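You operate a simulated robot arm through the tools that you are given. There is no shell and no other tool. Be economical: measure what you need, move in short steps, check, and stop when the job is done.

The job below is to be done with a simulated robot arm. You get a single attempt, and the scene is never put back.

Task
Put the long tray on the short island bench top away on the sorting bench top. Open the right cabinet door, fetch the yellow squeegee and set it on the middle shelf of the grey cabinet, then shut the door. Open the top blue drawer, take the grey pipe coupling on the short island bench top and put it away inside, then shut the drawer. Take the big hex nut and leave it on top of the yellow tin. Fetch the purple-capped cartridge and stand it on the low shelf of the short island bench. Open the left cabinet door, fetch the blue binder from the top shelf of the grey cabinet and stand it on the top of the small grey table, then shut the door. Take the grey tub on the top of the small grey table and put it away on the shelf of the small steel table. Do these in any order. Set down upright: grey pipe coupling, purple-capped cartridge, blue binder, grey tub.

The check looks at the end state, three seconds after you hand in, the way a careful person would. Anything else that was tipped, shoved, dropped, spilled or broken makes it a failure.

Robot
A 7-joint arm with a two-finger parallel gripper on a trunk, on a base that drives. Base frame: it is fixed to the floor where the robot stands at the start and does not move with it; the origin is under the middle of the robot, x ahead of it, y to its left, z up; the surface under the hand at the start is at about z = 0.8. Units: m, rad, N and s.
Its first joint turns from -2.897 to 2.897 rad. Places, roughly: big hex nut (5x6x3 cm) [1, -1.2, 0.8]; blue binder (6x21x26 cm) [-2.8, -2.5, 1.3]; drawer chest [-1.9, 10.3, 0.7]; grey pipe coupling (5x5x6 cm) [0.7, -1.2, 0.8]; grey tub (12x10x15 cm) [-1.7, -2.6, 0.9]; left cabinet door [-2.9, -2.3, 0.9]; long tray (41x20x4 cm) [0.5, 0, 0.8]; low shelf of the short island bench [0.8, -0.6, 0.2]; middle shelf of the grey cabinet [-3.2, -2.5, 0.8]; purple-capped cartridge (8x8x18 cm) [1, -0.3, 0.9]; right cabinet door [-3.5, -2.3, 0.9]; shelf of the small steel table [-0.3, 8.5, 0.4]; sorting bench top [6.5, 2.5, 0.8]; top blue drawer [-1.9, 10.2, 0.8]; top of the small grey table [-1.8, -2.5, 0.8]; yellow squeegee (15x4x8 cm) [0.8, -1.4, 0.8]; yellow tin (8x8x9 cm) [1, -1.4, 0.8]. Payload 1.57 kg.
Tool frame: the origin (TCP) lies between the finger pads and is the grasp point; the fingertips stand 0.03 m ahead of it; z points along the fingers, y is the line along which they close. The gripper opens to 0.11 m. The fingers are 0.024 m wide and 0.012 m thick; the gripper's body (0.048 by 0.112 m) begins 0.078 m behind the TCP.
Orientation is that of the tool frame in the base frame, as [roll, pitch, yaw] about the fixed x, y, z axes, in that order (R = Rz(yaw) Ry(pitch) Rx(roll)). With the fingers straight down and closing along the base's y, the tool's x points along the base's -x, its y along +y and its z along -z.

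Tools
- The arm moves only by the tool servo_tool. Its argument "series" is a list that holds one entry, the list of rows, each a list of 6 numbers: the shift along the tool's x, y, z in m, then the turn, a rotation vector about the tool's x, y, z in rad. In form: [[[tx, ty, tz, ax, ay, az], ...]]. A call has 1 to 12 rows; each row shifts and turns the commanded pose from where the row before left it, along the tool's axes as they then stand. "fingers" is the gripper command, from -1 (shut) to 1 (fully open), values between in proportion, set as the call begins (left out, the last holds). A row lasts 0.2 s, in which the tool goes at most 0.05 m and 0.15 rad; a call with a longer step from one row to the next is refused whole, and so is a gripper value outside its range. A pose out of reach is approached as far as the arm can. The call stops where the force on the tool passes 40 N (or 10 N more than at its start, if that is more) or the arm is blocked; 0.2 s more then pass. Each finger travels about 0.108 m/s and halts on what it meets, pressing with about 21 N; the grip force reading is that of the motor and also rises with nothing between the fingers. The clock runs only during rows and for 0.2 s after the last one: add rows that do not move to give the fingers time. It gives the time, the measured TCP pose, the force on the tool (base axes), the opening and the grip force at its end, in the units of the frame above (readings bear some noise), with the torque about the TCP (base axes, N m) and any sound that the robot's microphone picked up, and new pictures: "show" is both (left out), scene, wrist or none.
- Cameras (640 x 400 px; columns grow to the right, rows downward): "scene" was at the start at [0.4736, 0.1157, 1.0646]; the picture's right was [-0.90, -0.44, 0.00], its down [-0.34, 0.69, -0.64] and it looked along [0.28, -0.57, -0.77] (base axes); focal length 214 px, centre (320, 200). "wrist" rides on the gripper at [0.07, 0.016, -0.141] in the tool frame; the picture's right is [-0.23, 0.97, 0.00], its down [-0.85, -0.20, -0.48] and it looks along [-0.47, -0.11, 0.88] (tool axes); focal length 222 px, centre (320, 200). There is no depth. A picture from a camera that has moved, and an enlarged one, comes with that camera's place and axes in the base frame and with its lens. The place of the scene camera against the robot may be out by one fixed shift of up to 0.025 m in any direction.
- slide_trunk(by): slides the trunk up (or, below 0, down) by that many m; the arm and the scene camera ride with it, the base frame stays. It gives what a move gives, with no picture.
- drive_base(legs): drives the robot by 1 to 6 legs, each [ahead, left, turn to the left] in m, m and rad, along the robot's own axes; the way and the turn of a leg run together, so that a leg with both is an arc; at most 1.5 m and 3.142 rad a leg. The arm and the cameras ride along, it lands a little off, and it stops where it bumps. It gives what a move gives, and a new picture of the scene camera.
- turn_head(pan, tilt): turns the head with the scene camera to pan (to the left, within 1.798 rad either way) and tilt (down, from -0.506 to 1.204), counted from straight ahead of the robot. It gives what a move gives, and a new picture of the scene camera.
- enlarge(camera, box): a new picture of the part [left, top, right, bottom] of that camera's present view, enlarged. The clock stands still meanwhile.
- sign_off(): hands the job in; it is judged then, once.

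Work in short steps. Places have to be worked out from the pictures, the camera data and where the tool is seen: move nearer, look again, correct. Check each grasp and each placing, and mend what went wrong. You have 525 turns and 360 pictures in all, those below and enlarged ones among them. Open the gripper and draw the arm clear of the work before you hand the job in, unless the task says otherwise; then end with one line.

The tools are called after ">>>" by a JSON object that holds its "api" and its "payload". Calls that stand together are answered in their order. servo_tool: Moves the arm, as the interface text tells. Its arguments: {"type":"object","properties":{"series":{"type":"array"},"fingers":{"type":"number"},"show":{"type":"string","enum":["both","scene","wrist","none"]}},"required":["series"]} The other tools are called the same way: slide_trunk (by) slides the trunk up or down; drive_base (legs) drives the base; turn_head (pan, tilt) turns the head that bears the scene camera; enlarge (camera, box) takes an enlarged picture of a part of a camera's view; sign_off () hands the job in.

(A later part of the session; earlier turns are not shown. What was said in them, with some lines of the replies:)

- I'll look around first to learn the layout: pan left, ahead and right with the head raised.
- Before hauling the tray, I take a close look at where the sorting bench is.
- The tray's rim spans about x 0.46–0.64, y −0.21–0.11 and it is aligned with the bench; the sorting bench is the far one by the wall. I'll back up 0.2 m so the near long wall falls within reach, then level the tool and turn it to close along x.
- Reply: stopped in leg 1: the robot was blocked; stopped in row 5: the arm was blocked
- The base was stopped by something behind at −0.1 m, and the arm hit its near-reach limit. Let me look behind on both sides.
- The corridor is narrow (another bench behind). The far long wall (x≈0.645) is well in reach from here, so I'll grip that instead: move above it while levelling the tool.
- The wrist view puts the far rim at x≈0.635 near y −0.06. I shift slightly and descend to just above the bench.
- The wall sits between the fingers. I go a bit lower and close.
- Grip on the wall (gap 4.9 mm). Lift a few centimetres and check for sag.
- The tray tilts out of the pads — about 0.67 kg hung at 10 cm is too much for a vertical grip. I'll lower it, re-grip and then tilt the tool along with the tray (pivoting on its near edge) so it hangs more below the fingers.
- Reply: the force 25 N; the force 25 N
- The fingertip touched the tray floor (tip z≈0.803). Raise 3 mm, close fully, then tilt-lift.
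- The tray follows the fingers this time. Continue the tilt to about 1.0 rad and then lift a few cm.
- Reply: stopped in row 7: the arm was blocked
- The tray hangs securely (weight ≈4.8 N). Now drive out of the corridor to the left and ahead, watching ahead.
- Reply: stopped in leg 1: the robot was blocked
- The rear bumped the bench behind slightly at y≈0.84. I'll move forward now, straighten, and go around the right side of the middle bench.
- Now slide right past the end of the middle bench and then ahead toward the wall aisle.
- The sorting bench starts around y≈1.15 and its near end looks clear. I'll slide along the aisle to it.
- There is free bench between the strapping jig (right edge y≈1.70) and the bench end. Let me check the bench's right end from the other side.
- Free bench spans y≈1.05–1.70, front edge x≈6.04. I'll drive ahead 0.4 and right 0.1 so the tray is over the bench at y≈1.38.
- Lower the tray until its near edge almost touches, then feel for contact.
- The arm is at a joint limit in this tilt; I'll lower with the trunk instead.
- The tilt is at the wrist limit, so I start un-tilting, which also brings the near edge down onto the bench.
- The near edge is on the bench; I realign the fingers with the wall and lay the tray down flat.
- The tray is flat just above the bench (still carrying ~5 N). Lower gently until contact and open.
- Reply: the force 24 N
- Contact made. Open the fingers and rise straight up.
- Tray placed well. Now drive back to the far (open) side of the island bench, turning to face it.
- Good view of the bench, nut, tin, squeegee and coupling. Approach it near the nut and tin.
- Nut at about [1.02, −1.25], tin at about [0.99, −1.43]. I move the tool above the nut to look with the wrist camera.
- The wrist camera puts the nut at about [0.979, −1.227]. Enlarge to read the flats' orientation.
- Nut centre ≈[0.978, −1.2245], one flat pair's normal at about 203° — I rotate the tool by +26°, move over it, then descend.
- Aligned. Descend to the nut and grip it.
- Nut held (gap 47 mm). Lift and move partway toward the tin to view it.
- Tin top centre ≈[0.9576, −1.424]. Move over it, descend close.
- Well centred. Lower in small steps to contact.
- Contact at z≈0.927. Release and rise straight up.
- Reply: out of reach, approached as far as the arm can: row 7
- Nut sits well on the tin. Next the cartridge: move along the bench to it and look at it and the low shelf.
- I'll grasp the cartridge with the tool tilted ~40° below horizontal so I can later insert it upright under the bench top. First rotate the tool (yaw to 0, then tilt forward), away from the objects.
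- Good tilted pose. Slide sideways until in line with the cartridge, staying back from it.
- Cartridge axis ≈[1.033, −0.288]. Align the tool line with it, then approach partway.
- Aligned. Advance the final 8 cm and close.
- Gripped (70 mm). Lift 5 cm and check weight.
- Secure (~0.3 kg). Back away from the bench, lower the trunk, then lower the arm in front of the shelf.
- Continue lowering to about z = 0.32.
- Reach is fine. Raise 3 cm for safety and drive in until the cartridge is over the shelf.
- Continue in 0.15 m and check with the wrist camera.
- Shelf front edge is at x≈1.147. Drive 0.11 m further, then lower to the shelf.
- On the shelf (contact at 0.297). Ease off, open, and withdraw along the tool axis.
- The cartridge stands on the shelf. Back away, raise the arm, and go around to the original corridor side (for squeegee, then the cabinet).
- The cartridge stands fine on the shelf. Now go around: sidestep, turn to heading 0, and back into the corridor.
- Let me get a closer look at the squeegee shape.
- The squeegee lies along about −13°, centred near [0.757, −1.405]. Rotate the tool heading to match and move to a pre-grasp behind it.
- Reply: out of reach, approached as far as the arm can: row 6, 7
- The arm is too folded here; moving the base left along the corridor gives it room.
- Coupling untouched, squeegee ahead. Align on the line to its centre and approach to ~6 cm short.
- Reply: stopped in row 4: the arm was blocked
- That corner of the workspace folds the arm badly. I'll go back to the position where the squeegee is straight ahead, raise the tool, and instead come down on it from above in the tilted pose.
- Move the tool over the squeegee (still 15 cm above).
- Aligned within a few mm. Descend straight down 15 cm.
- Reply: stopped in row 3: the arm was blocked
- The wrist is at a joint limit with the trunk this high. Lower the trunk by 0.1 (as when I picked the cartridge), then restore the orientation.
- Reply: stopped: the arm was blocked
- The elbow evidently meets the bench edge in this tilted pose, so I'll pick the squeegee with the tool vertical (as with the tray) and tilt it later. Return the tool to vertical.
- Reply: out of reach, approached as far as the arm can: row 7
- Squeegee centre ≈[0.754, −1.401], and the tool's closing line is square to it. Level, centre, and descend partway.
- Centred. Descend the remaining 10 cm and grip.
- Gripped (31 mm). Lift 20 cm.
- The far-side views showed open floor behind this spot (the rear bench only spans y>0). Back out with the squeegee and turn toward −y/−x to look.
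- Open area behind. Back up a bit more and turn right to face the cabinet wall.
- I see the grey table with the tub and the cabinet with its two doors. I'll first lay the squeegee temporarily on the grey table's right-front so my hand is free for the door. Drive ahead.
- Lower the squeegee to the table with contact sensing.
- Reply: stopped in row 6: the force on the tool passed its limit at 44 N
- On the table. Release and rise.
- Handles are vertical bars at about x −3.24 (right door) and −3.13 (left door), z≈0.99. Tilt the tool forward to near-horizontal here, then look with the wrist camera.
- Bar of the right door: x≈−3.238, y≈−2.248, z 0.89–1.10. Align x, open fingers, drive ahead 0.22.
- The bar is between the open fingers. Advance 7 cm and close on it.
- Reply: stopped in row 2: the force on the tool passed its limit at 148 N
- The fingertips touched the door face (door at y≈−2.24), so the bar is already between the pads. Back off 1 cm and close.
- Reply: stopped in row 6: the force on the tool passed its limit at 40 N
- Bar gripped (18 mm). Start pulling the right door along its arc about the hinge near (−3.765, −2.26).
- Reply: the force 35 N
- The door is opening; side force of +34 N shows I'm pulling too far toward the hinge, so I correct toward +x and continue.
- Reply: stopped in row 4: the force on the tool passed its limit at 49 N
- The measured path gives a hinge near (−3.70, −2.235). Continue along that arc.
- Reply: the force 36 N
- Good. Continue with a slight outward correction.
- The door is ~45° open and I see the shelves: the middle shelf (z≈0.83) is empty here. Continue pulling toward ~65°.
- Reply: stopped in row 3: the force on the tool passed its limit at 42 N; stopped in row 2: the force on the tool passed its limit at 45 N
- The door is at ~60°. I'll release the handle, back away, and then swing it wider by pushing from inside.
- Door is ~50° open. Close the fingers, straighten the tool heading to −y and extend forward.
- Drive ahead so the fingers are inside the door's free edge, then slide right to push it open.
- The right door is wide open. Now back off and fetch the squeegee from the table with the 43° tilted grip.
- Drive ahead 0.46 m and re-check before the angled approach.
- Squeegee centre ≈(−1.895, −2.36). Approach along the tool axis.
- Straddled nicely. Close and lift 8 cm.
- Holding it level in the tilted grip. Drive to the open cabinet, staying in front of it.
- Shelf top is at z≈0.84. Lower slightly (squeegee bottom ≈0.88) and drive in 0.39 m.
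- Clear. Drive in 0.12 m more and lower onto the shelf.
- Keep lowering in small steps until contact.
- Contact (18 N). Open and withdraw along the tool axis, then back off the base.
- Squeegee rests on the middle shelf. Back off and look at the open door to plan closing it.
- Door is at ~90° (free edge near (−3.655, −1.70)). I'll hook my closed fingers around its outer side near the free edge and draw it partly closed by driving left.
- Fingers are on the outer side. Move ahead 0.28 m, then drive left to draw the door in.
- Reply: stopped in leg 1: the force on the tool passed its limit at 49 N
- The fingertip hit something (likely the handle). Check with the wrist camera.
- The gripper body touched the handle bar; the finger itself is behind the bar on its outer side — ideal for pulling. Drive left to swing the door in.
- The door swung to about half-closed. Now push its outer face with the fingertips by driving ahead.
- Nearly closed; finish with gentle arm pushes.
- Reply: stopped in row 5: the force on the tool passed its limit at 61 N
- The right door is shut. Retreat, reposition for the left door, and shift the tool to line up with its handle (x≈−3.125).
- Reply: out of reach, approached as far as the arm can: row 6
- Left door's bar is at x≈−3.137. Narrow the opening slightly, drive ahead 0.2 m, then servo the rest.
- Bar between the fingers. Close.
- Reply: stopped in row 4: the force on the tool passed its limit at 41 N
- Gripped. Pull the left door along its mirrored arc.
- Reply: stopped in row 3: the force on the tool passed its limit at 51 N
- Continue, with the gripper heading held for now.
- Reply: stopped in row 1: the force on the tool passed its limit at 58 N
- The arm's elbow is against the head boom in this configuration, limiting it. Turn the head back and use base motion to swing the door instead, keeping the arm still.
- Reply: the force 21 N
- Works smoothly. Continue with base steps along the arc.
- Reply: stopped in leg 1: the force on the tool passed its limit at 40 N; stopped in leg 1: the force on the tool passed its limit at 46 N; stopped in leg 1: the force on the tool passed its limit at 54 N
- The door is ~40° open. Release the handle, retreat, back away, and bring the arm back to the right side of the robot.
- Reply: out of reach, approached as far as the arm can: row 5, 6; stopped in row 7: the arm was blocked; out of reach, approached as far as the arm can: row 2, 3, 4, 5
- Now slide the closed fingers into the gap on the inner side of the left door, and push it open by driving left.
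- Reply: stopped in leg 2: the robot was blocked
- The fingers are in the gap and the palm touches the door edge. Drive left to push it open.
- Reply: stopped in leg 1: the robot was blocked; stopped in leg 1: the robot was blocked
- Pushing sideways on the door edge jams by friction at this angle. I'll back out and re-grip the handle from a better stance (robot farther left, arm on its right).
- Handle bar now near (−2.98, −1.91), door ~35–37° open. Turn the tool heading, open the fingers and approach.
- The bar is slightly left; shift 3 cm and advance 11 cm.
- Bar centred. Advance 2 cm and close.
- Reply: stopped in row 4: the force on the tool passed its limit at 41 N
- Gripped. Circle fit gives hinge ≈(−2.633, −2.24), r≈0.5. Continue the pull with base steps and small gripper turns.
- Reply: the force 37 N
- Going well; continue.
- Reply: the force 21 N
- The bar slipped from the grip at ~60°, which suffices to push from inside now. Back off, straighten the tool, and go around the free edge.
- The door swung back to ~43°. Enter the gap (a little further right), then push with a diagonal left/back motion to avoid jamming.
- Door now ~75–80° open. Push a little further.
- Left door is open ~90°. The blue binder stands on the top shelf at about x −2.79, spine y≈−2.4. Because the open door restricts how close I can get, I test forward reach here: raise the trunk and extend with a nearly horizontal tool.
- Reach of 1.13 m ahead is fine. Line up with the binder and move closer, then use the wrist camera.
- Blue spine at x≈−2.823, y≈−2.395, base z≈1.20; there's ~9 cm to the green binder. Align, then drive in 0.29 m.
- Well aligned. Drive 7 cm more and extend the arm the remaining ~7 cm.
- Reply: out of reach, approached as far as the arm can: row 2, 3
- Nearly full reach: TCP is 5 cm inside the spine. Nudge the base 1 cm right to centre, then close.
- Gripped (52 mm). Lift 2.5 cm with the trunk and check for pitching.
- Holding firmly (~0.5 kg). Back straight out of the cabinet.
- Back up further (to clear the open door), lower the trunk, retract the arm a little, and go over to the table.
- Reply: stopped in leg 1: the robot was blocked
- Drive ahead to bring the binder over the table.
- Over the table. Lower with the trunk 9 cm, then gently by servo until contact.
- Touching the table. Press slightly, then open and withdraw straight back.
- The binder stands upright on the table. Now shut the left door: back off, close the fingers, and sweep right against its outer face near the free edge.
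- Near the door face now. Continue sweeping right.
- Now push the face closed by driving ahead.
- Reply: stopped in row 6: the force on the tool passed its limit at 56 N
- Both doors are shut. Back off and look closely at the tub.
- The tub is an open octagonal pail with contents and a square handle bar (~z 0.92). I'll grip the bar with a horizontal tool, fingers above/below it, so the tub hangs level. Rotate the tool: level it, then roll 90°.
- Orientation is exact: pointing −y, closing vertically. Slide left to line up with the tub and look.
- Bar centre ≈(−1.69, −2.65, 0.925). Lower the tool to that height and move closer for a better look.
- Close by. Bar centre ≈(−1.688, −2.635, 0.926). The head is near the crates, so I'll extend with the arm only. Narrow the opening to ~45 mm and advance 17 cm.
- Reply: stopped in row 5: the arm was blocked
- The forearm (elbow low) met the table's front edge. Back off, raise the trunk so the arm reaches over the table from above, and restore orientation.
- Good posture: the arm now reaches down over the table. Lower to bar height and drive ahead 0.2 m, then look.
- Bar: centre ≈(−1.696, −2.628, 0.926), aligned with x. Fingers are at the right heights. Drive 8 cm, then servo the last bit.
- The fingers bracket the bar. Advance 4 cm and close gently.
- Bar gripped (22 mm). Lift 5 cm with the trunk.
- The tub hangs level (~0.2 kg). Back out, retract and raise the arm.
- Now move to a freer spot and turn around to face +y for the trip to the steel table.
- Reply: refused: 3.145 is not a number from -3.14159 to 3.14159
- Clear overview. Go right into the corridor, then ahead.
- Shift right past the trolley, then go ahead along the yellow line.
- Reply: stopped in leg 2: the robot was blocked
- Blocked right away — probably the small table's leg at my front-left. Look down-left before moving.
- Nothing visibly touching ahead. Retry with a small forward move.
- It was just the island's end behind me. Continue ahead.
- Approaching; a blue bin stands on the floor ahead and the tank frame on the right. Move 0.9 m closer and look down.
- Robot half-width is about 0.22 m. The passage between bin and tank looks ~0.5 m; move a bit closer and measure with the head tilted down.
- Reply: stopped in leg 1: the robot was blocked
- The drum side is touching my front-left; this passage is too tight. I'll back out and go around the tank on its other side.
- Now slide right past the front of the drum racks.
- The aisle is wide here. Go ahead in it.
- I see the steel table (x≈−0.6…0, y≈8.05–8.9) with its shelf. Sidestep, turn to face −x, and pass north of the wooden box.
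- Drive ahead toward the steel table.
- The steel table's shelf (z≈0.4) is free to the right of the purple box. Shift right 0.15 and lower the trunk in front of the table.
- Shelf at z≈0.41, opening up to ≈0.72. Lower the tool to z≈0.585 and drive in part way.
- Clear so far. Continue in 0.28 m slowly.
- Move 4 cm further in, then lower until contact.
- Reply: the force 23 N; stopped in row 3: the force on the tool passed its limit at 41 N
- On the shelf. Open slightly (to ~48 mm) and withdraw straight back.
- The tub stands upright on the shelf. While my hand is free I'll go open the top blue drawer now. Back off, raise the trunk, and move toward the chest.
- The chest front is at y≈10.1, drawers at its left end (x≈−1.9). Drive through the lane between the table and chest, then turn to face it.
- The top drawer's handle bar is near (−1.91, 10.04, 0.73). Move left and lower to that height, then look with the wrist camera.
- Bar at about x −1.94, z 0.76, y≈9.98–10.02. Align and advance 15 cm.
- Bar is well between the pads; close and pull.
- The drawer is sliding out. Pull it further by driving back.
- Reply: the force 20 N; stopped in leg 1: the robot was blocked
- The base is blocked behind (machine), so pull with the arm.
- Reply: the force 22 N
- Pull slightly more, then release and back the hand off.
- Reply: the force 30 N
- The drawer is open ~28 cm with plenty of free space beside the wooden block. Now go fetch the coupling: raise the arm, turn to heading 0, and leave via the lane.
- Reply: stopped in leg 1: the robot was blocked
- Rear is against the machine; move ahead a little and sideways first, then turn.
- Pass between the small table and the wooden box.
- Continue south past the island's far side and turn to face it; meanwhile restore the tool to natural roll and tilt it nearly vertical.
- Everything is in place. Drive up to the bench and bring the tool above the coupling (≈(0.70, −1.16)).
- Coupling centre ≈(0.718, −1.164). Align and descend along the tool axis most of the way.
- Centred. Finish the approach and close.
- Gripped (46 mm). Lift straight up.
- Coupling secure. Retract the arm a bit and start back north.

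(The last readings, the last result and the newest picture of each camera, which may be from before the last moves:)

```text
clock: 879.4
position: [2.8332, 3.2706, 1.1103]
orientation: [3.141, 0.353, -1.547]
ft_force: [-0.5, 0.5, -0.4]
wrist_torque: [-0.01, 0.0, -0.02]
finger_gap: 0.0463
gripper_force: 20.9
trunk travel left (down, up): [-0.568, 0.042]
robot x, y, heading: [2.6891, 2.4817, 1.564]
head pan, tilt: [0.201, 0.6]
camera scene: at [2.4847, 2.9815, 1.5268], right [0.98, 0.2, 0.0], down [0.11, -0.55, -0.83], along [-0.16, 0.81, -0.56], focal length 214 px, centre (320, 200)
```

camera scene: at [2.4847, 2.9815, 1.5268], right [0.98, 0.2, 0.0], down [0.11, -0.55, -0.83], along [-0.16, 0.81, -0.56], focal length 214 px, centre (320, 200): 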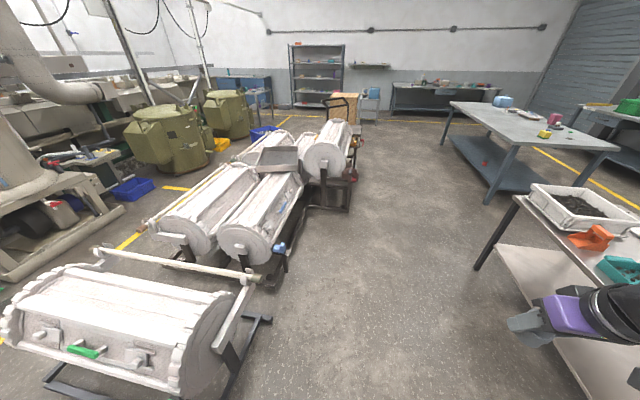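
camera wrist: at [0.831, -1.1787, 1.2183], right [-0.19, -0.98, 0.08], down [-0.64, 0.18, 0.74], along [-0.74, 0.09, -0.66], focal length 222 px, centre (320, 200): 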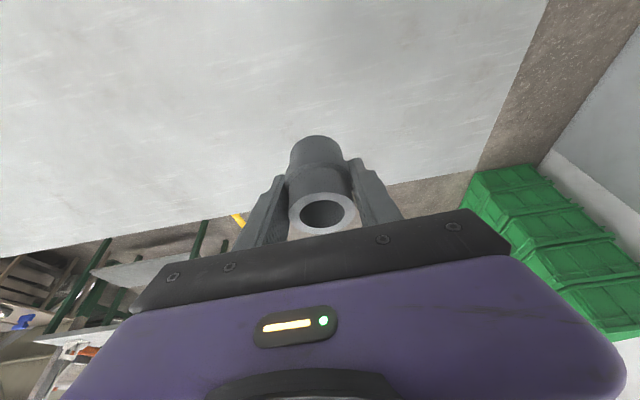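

>>> {"api": "drive_base", "payload": {"legs": [[1.4, -0.12, 0], [1.4, 0, 0], [0.65, 0, 0], [0, -0.38, 0], [0, 0, 1.57]]}}

>>> {"api": "drive_base", "payload": {"legs": [[0, -1.3, 0], [0, -0.97, 0], [1.0, 0, 0], [0.9, 0, 0]]}}

```text
clock: 902.0
position: [2.4416, 6.0617, 1.1109]
orientation: [-3.141, 0.352, 0.019]
ft_force: [0.5, 0.1, -1.3]
wrist_torque: [0.0, -0.01, 0.0]
finger_gap: 0.0464
gripper_force: 21.4
trunk travel left (down, up): [-0.568, 0.042]
robot x, y, heading: [3.23, 5.909, 3.134]
head pan, tilt: [0.201, 0.6]
camera scene: at [2.7265, 5.6837, 1.5268], right [-0.19, 0.98, 0.0], down [0.55, 0.11, -0.83], along [-0.81, -0.16, -0.56], focal length 214 px, centre (320, 200)
```

scene: 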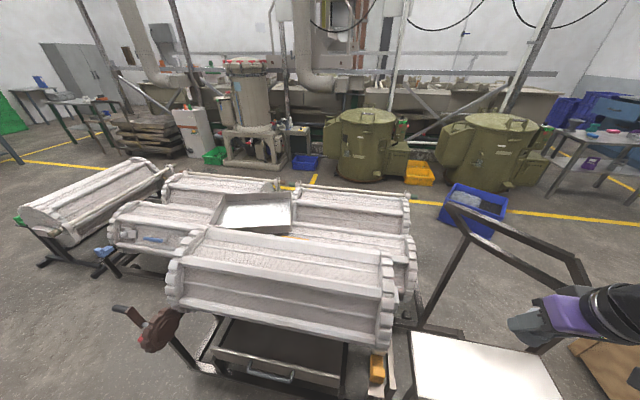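

```text
clock: 922.3
position: [0.5685, 8.3372, 1.1116]
orientation: [-3.141, 0.353, 0.021]
ft_force: [-0.4, 0.1, -0.5]
wrist_torque: [-0.02, -0.03, 0.01]
finger_gap: 0.0465
gripper_force: 21.1
trunk travel left (down, up): [-0.568, 0.042]
robot x, y, heading: [1.3541, 8.187, 3.137]
head pan, tilt: [0.201, 0.6]
camera scene: at [0.8536, 7.9591, 1.5268], right [-0.19, 0.98, 0.0], down [0.55, 0.11, -0.83], along [-0.81, -0.16, -0.56], focal length 214 px, centre (320, 200)
```

scene: 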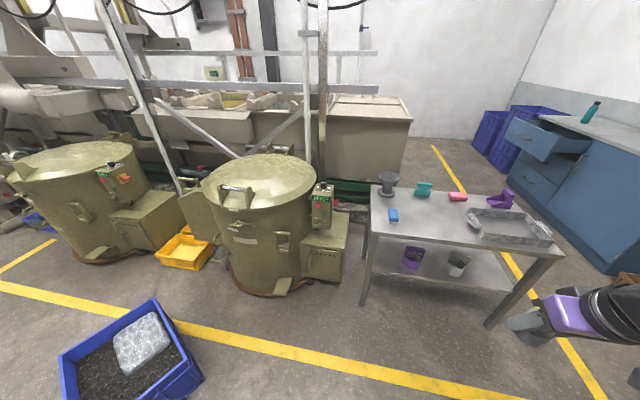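

>>> {"api": "drive_base", "payload": {"legs": [[0, -1.17, 0], [1.3, 0, 0], [1.2, 0, 0], [0.65, 0.32, 0], [0, 0, -1.57]]}}

>>> {"api": "turn_head", "payload": {"pan": -0.3, "tilt": 0.8}}

```text
clock: 947.4
position: [-1.6351, 9.8556, 1.1105]
orientation: [3.141, 0.353, -1.547]
ft_force: [-0.3, 0.1, -1.4]
wrist_torque: [0.02, 0.02, -0.03]
finger_gap: 0.0462
gripper_force: 20.6
trunk travel left (down, up): [-0.568, 0.042]
robot x, y, heading: [-1.7797, 9.0666, 1.57]
head pan, tilt: [0.201, 0.6]
camera scene: at [-1.9831, 9.5656, 1.5268], right [0.98, 0.2, 0.0], down [0.11, -0.55, -0.83], along [-0.16, 0.81, -0.56], focal length 214 px, centre (320, 200)
```

scene: 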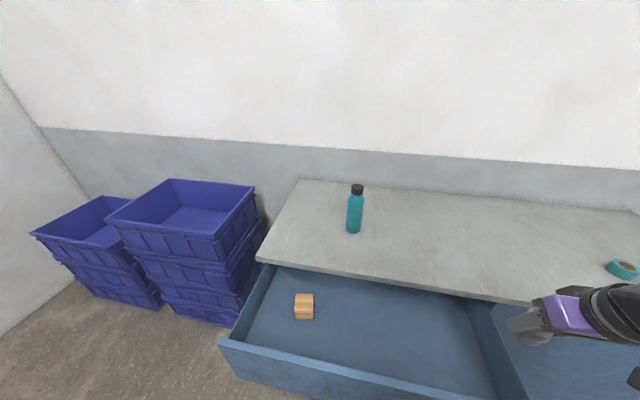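

```text
clock: 948.3
position: [-1.6358, 9.8559, 1.1108]
orientation: [-3.141, 0.35, -1.546]
ft_force: [-0.2, 0.3, 0.3]
wrist_torque: [0.03, -0.03, 0.01]
finger_gap: 0.0465
gripper_force: 21.1
trunk travel left (down, up): [-0.568, 0.042]
robot x, y, heading: [-1.7785, 9.0674, 1.57]
head pan, tilt: [-0.3, 0.799]
camera scene: at [-1.9417, 9.556, 1.51], right [0.95, -0.3, 0.0], down [-0.21, -0.68, -0.7], along [0.21, 0.67, -0.72], focal length 214 px, centre (320, 200)
```

scene: 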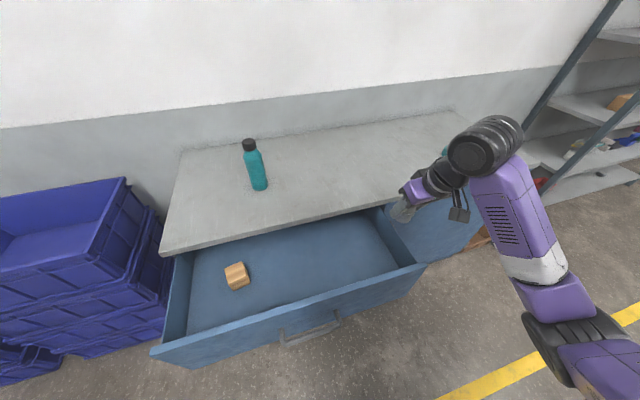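

Move the coupling over the free centre-right of the drawer (target ≈(−1.72, 9.95)), and descend to ~z 0.90.

>>> {"api": "servo_tool", "payload": {"series": [[[-0.03, 0.029, 0.011, 0, 0, 0], [-0.03, 0.028, 0.011, 0, 0, 0], [-0.029, 0.028, 0.011, 0, 0, 0], [0.0155, 0, 0.0423, 0, 0, 0], [0.0155, 0, 0.0423, 0, 0, 0], [0.0155, 0, 0.0423, 0, 0, 0], [0.0155, 0, 0.0423, 0, 0, 0], [0, 0, 0, 0, 0, 0]]], "show": "both"}}

```text
clock: 950.1
position: [-1.7211, 9.9475, 0.9288]
orientation: [-3.139, 0.352, -1.544]
ft_force: [0.1, 0.0, -0.4]
wrist_torque: [-0.04, 0.01, -0.01]
finger_gap: 0.0464
gripper_force: 21.0
trunk travel left (down, up): [-0.568, 0.042]
robot x, y, heading: [-1.7804, 9.068, 1.568]
head pan, tilt: [-0.3, 0.799]
camera scene: at [-1.9417, 9.556, 1.5099], right [0.95, -0.3, 0.0], down [-0.21, -0.68, -0.7], along [0.21, 0.67, -0.72], focal length 214 px, centre (320, 200)
camera wrist: at [-1.7374, 9.8327, 1.0372], right [-0.98, 0.19, 0.08], down [0.18, 0.64, 0.74], along [0.09, 0.74, -0.66], focal length 222 px, centre (320, 200)
```

scene: 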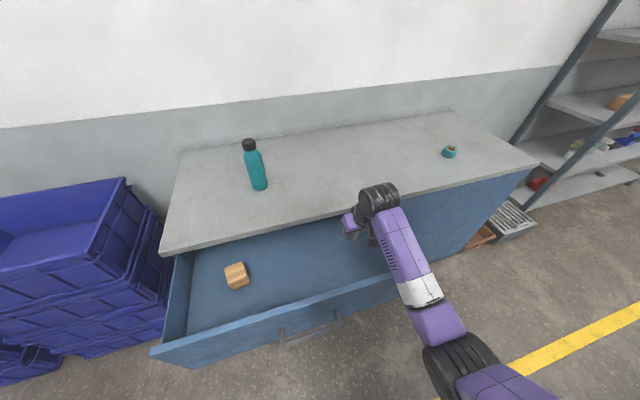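
wrist: 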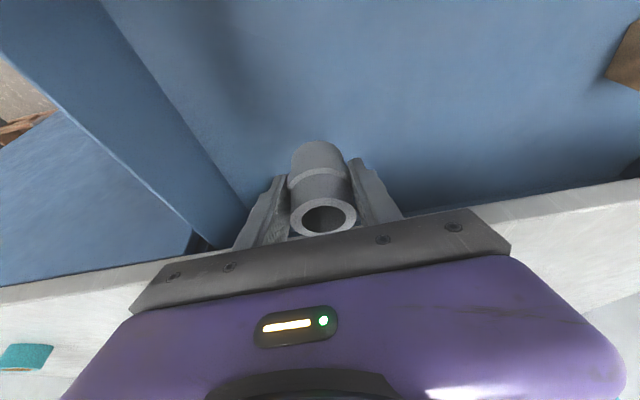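

Clear on all sides. Continue down, then feel for the drawer floor.

>>> {"api": "servo_tool", "payload": {"series": [[[0.0138, 0, 0.0376, 0, 0, 0], [0.0138, 0, 0.0376, 0, 0, 0], [0.0069, 0, 0.0188, 0, 0, 0], [0.0035, 0, 0.0094, 0, 0, 0], [0.0035, 0, 0.0094, 0, 0, 0], [0, 0, 0, 0, 0, 0]]], "show": "both"}}

```text
clock: 951.5
position: [-1.722, 9.947, 0.8102]
orientation: [3.141, 0.354, -1.548]
ft_force: [-0.6, -0.5, -0.5]
wrist_torque: [-0.04, 0.01, 0.0]
finger_gap: 0.0464
gripper_force: 21.0
trunk travel left (down, up): [-0.568, 0.042]
robot x, y, heading: [-1.7814, 9.0654, 1.569]
head pan, tilt: [-0.3, 0.799]
camera scene: at [-1.9417, 9.556, 1.5099], right [0.95, -0.3, 0.0], down [-0.21, -0.68, -0.7], along [0.21, 0.67, -0.72], focal length 214 px, centre (320, 200)
camera wrist: at [-1.738, 9.8324, 0.9187], right [-0.98, 0.19, 0.08], down [0.18, 0.64, 0.74], along [0.09, 0.74, -0.66], focal length 222 px, centre (320, 200)
```

scene: 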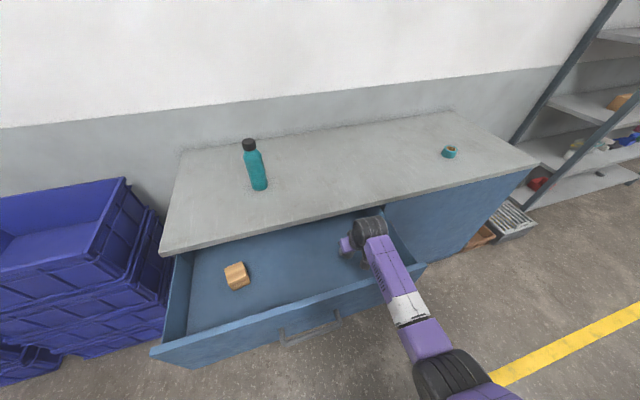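
wrist: 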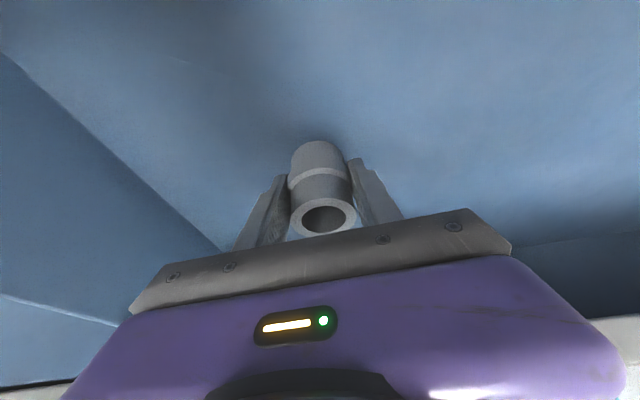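

>>> {"api": "servo_tool", "payload": {"series": [[[0.0028, 0, 0.0075, 0, 0, 0], [0.0021, 0, 0.0056, 0, 0, 0], [0.0021, 0, 0.0056, 0, 0, 0], [0.0014, 0, 0.0038, 0, 0, 0], [0.0014, 0, 0.0038, 0, 0, 0], [0, 0, 0, 0, 0, 0]]], "show": "none"}}

>>> {"api": "servo_tool", "payload": {"series": [[[0.0014, 0, 0.0038, 0, 0, 0], [0.0014, 0, 0.0038, 0, 0, 0], [0.0014, 0, 0.0038, 0, 0, 0], [0.0014, 0, 0.0038, 0, 0, 0], [0, 0, 0, 0, 0, 0]]], "show": "wrist"}}

```text
clock: 952.9
position: [-1.7226, 9.9486, 0.7845]
orientation: [-3.141, 0.354, -1.545]
ft_force: [-2.1, -0.3, 9.6]
wrist_torque: [-0.1, -0.01, 0.02]
finger_gap: 0.0464
gripper_force: 21.4
trunk travel left (down, up): [-0.568, 0.042]
robot x, y, heading: [-1.7822, 9.069, 1.57]
head pan, tilt: [-0.3, 0.799]
```

```text
clock: 953.7
position: [-1.7227, 9.9535, 0.7772]
orientation: [-3.14, 0.368, -1.548]
ft_force: [-0.8, 1.4, 9.8]
wrist_torque: [-0.1, 0.07, 0.01]
finger_gap: 0.0463
gripper_force: 20.9
trunk travel left (down, up): [-0.568, 0.042]
robot x, y, heading: [-1.7787, 9.0686, 1.571]
head pan, tilt: [-0.3, 0.799]
stopped in row 4: the force on the tool passed its limit at 44 N (the readings are from after the stop); the commanded pose is now the measured one
camera wrist: at [-1.7377, 9.8364, 0.8837], right [-0.98, 0.19, 0.08], down [0.18, 0.63, 0.75], along [0.09, 0.75, -0.65], focal length 222 px, centre (320, 200)
```

wrist: 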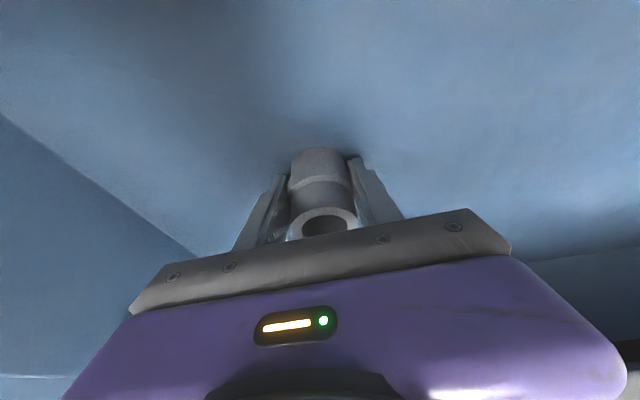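

On the drawer floor. Open and rise straight up.

>>> {"api": "servo_tool", "payload": {"series": [[[0, 0, 0, 0, 0, 0], [0, 0, 0, 0, 0, 0], [0, 0, -0.03, 0, 0, 0], [0, 0, -0.04, 0, 0, 0], [0, 0, -0.04, 0, 0, 0], [0, 0, -0.04, 0, 0, 0], [0, 0, -0.04, 0, 0, 0], [0, 0, 0, 0, 0, 0]]], "fingers": 0.5, "show": "both"}}

```text
clock: 955.5
position: [-1.7217, 9.8839, 0.954]
orientation: [-3.14, 0.365, -1.546]
ft_force: [0.5, 0.4, -0.1]
wrist_torque: [0.0, 0.01, -0.02]
finger_gap: 0.0825
gripper_force: 0.0
trunk travel left (down, up): [-0.568, 0.042]
robot x, y, heading: [-1.7792, 9.0665, 1.569]
head pan, tilt: [-0.3, 0.799]
camera scene: at [-1.9417, 9.556, 1.5099], right [0.95, -0.3, 0.0], down [-0.21, -0.68, -0.7], along [0.21, 0.67, -0.72], focal length 214 px, centre (320, 200)
camera wrist: at [-1.7365, 9.7678, 1.06], right [-0.98, 0.19, 0.08], down [0.18, 0.63, 0.75], along [0.09, 0.75, -0.65], focal length 222 px, centre (320, 200)
```

scene: 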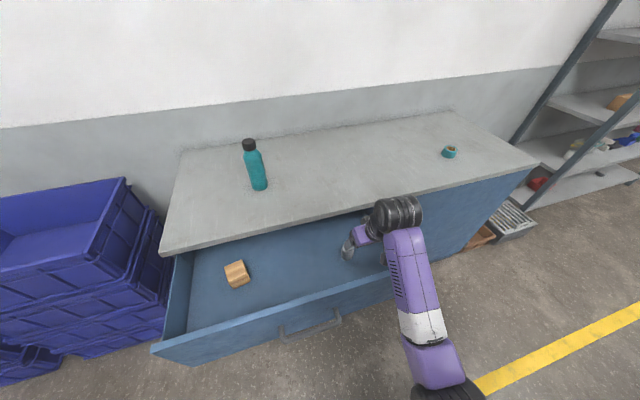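
wrist: 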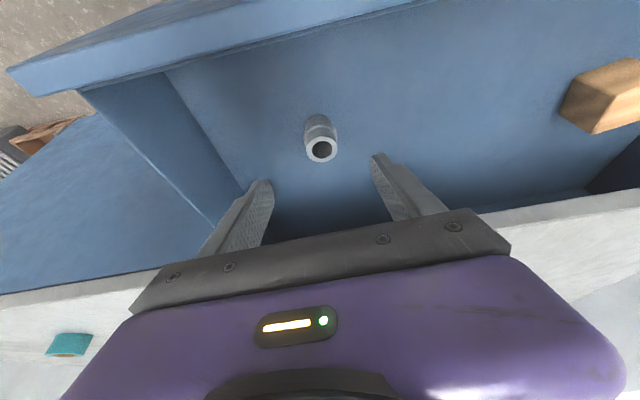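

The coupling stands upright in the drawer. Now close the drawer: bring the closed fingers in front of the panel.

>>> {"api": "servo_tool", "payload": {"series": [[[0.0334, 0.0214, -0.0127, 0, 0, 0], [0.0334, 0.0214, -0.0127, 0, 0, 0], [0.0334, 0.0214, -0.0127, 0, 0, 0], [0.0334, 0.0214, -0.0127, 0, 0, 0], [0.0334, 0.0214, -0.0127, 0, 0, 0], [0.0334, 0.0214, -0.0127, 0, 0, 0], [0.0334, 0.0214, -0.0127, 0, 0, 0], [0, 0, 0, 0, 0, 0]]], "fingers": -1, "show": "scene"}}

```text
clock: 957.3
position: [-1.864, 9.6305, 0.9514]
orientation: [-3.139, 0.363, -1.547]
ft_force: [-0.3, 0.1, -0.1]
wrist_torque: [0.04, 0.01, -0.03]
finger_gap: 0.0001
gripper_force: 21.4
trunk travel left (down, up): [-0.568, 0.042]
robot x, y, heading: [-1.7818, 9.0677, 1.575]
head pan, tilt: [-0.3, 0.799]
camera scene: at [-1.9417, 9.556, 1.5099], right [0.95, -0.3, 0.0], down [-0.21, -0.68, -0.7], along [0.21, 0.67, -0.72], focal length 214 px, centre (320, 200)
```

scene: 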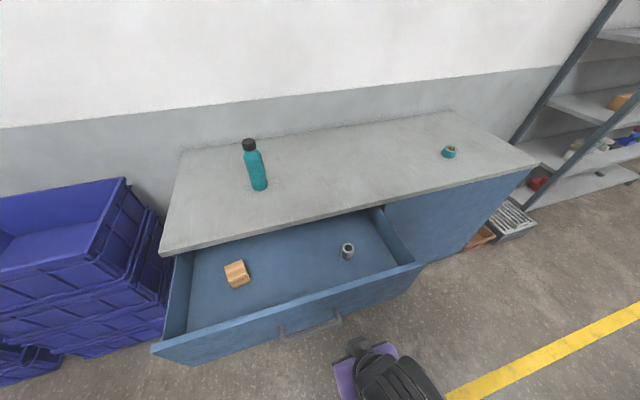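

Coupling and block sit neatly inside. Lower with the trunk, then push the panel by driving ahead slowly.

>>> {"api": "slide_trunk", "payload": {"by": -0.135}}

>>> {"api": "drive_base", "payload": {"legs": [[0.14, 0, 0]]}}

```text
clock: 959.0
position: [-1.8648, 9.6315, 0.817]
orientation: [-3.141, 0.366, -1.547]
ft_force: [0.5, 0.0, -0.7]
wrist_torque: [0.01, -0.01, 0.01]
finger_gap: 0.0
gripper_force: 21.2
trunk travel left (down, up): [-0.433, 0.177]
robot x, y, heading: [-1.7789, 9.064, 1.567]
head pan, tilt: [-0.3, 0.799]
```

```text
clock: 960.3
position: [-1.8639, 9.7717, 0.8166]
orientation: [-3.141, 0.365, -1.545]
ft_force: [-0.3, -0.2, 0.1]
wrist_torque: [0.0, 0.0, -0.01]
finger_gap: 0.0
gripper_force: 20.9
trunk travel left (down, up): [-0.433, 0.177]
robot x, y, heading: [-1.7781, 9.2078, 1.57]
head pan, tilt: [-0.3, 0.799]
camera scene: at [-1.9418, 9.6964, 1.3749], right [0.95, -0.3, 0.0], down [-0.21, -0.68, -0.7], along [0.21, 0.67, -0.72], focal length 214 px, centre (320, 200)
```

scene: 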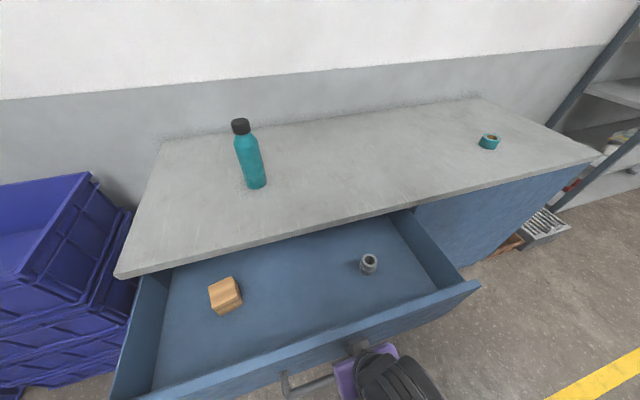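

>>> {"api": "drive_base", "payload": {"legs": [[0.1, 0, 0]]}}

>>> {"api": "drive_base", "payload": {"legs": [[0.1, 0, 0]]}}

```text
clock: 961.4
position: [-1.8631, 9.8715, 0.817]
orientation: [-3.139, 0.364, -1.548]
ft_force: [0.3, 0.3, -0.1]
wrist_torque: [0.0, -0.01, 0.0]
finger_gap: 0.0
gripper_force: 21.1
trunk travel left (down, up): [-0.433, 0.177]
robot x, y, heading: [-1.7782, 9.3113, 1.572]
head pan, tilt: [-0.3, 0.799]
camera scene: at [-1.9414, 9.7972, 1.3749], right [0.95, -0.3, 0.0], down [-0.21, -0.68, -0.7], along [0.21, 0.67, -0.72], focal length 214 px, centre (320, 200)
```

scene: 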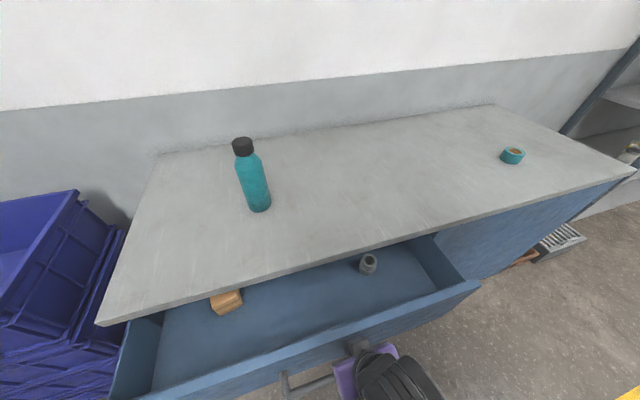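

```text
clock: 962.6
position: [-1.864, 9.9724, 0.8156]
orientation: [-3.141, 0.364, -1.548]
ft_force: [-0.6, -0.5, -0.4]
wrist_torque: [-0.03, 0.0, 0.0]
finger_gap: 0.0
gripper_force: 20.5
trunk travel left (down, up): [-0.433, 0.177]
robot x, y, heading: [-1.7792, 9.4078, 1.569]
head pan, tilt: [-0.3, 0.799]
camera scene: at [-1.9412, 9.8977, 1.3749], right [0.95, -0.3, 0.0], down [-0.21, -0.68, -0.7], along [0.21, 0.67, -0.72], focal length 214 px, centre (320, 200)
```

scene: 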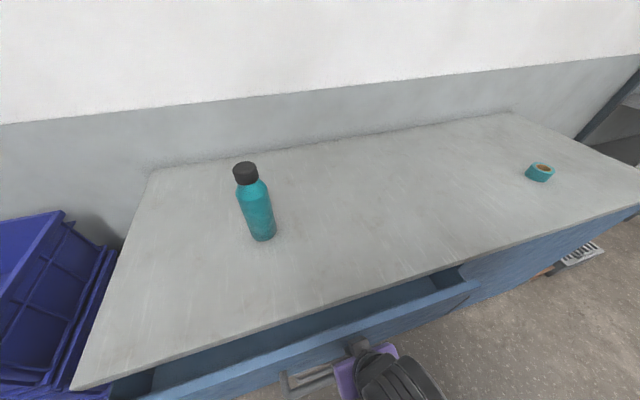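

Nearly shut. Drive 5 cm more and finish with guarded arm pushes.

>>> {"api": "drive_base", "payload": {"legs": [[0.05, 0, 0]]}}

>>> {"api": "servo_tool", "payload": {"series": [[[-0.0093, 0, 0.0036, 0, 0, 0], [-0.0093, 0, 0.0036, 0, 0, 0], [-0.0093, 0, 0.0036, 0, 0, 0], [-0.0093, 0, 0.0036, 0, 0, 0], [-0.0093, 0, 0.0036, 0, 0, 0], [0, 0, 0, 0, 0, 0]]], "show": "scene"}}

```text
clock: 963.5
position: [-1.8632, 10.0232, 0.817]
orientation: [-3.14, 0.365, -1.544]
ft_force: [-0.2, -0.5, 0.7]
wrist_torque: [-0.03, 0.0, 0.02]
finger_gap: 0.0003
gripper_force: 21.1
trunk travel left (down, up): [-0.433, 0.177]
robot x, y, heading: [-1.7752, 9.4628, 1.571]
head pan, tilt: [-0.3, 0.799]
camera scene: at [-1.9412, 9.9484, 1.3749], right [0.95, -0.3, 0.0], down [-0.21, -0.68, -0.7], along [0.21, 0.67, -0.72], focal length 214 px, centre (320, 200)
```

scene: 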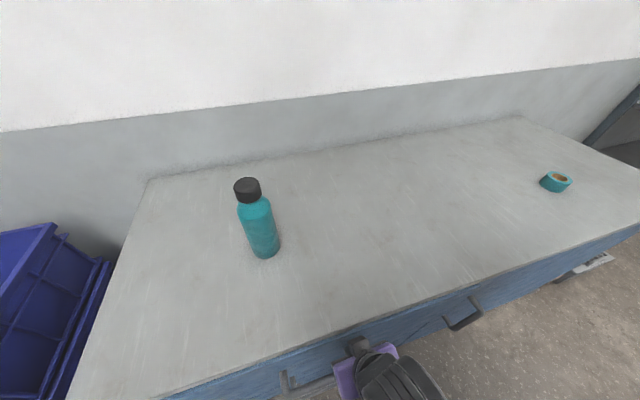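

```text
clock: 964.2
position: [-1.8635, 10.037, 0.8144]
orientation: [-3.139, 0.346, -1.542]
ft_force: [-0.3, -9.0, 4.7]
wrist_torque: [-0.14, -0.02, 0.01]
finger_gap: 0.0
gripper_force: 20.9
trunk travel left (down, up): [-0.433, 0.177]
robot x, y, heading: [-1.7791, 9.4619, 1.568]
head pan, tilt: [-0.3, 0.799]
stopped in row 3: the force on the tool passed its limit at 62 N (the readings are from after the stop); the commanded pose is now the measured one
camera scene: at [-1.9412, 9.9475, 1.3751], right [0.95, -0.3, 0.0], down [-0.21, -0.68, -0.7], along [0.21, 0.67, -0.72], focal length 214 px, centre (320, 200)
```

scene: 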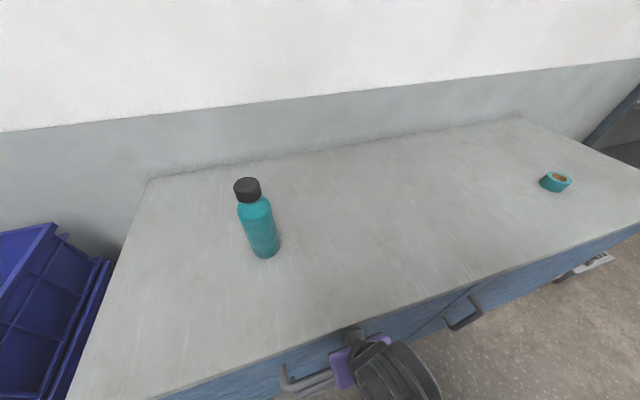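

The drawer resisted firmly at the end (62 N) — should be shut. Back away and verify.

>>> {"api": "drive_base", "payload": {"legs": [[-0.45, 0, 0]]}}

>>> {"api": "turn_head", "payload": {"pan": -0.1, "tilt": 0.8}}

```text
clock: 966.9
position: [-1.8644, 9.5876, 0.8151]
orientation: [-3.139, 0.348, -1.546]
ft_force: [-0.6, 0.5, 0.2]
wrist_torque: [0.03, 0.03, 0.03]
finger_gap: 0.0
gripper_force: 20.4
trunk travel left (down, up): [-0.433, 0.177]
robot x, y, heading: [-1.7783, 9.0064, 1.568]
head pan, tilt: [-0.3, 0.799]
camera scene: at [-1.9415, 9.4974, 1.375], right [0.95, -0.3, 0.0], down [-0.21, -0.68, -0.7], along [0.21, 0.67, -0.72], focal length 214 px, centre (320, 200)
```

scene: 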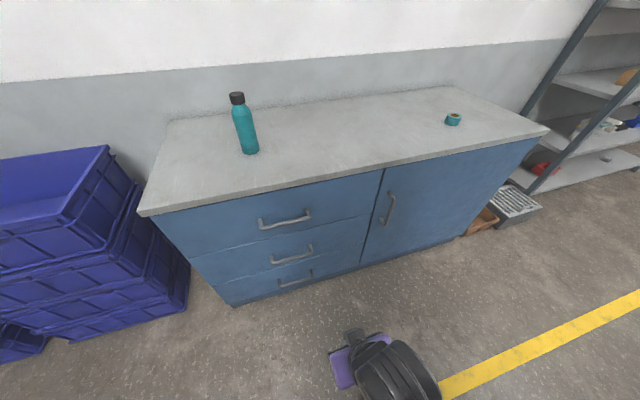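

```text
clock: 967.6
position: [-1.8644, 9.5878, 0.8164]
orientation: [-3.14, 0.351, -1.543]
ft_force: [1.0, 0.2, 0.3]
wrist_torque: [0.0, -0.02, -0.01]
finger_gap: 0.0001
gripper_force: 21.1
trunk travel left (down, up): [-0.433, 0.177]
robot x, y, heading: [-1.7824, 9.0098, 1.569]
head pan, tilt: [-0.099, 0.799]
camera scene: at [-1.9573, 9.5007, 1.3749], right [0.99, -0.1, 0.0], down [-0.07, -0.71, -0.7], along [0.07, 0.69, -0.72], focal length 214 px, centre (320, 200)
```

scene: 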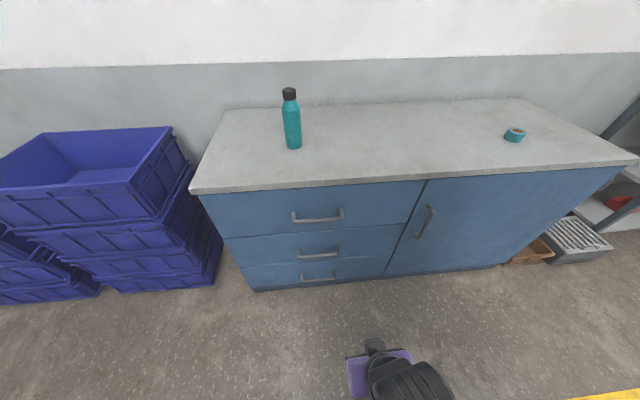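

The drawer is flush and shut. Open the gripper with the arm clear of everything, then hand in.

>>> {"api": "servo_tool", "payload": {"series": [[[0, 0, 0, 0, 0, 0], [0, 0, 0, 0, 0, 0], [0, 0, 0, 0, 0, 0], [0, 0, 0, 0, 0, 0]]], "fingers": 1, "show": "none"}}

>>> {"api": "slide_trunk", "payload": {"by": 0.1}}

```text
clock: 968.6
position: [-1.8646, 9.5871, 0.8133]
orientation: [-3.139, 0.35, -1.544]
ft_force: [-0.4, -0.1, -0.4]
wrist_torque: [0.01, 0.02, -0.02]
finger_gap: 0.1101
gripper_force: 0.0
trunk travel left (down, up): [-0.433, 0.177]
robot x, y, heading: [-1.7796, 9.0112, 1.564]
head pan, tilt: [-0.099, 0.799]
```

```text
clock: 969.9
position: [-1.865, 9.587, 0.9152]
orientation: [-3.14, 0.347, -1.545]
ft_force: [0.4, -0.5, 0.9]
wrist_torque: [-0.04, -0.02, 0.01]
finger_gap: 0.11
gripper_force: 0.1
trunk travel left (down, up): [-0.533, 0.077]
robot x, y, heading: [-1.7768, 9.0053, 1.567]
head pan, tilt: [-0.099, 0.799]
```

All tasks are complete and the arm is clear; handing in.

>>> {"api": "sign_off", "payload": {}}

```text
The job is handed in.
```

All seven items are in their places, both cabinet doors and the top blue drawer are shut, the gripper is open and clear, and the job is handed in.
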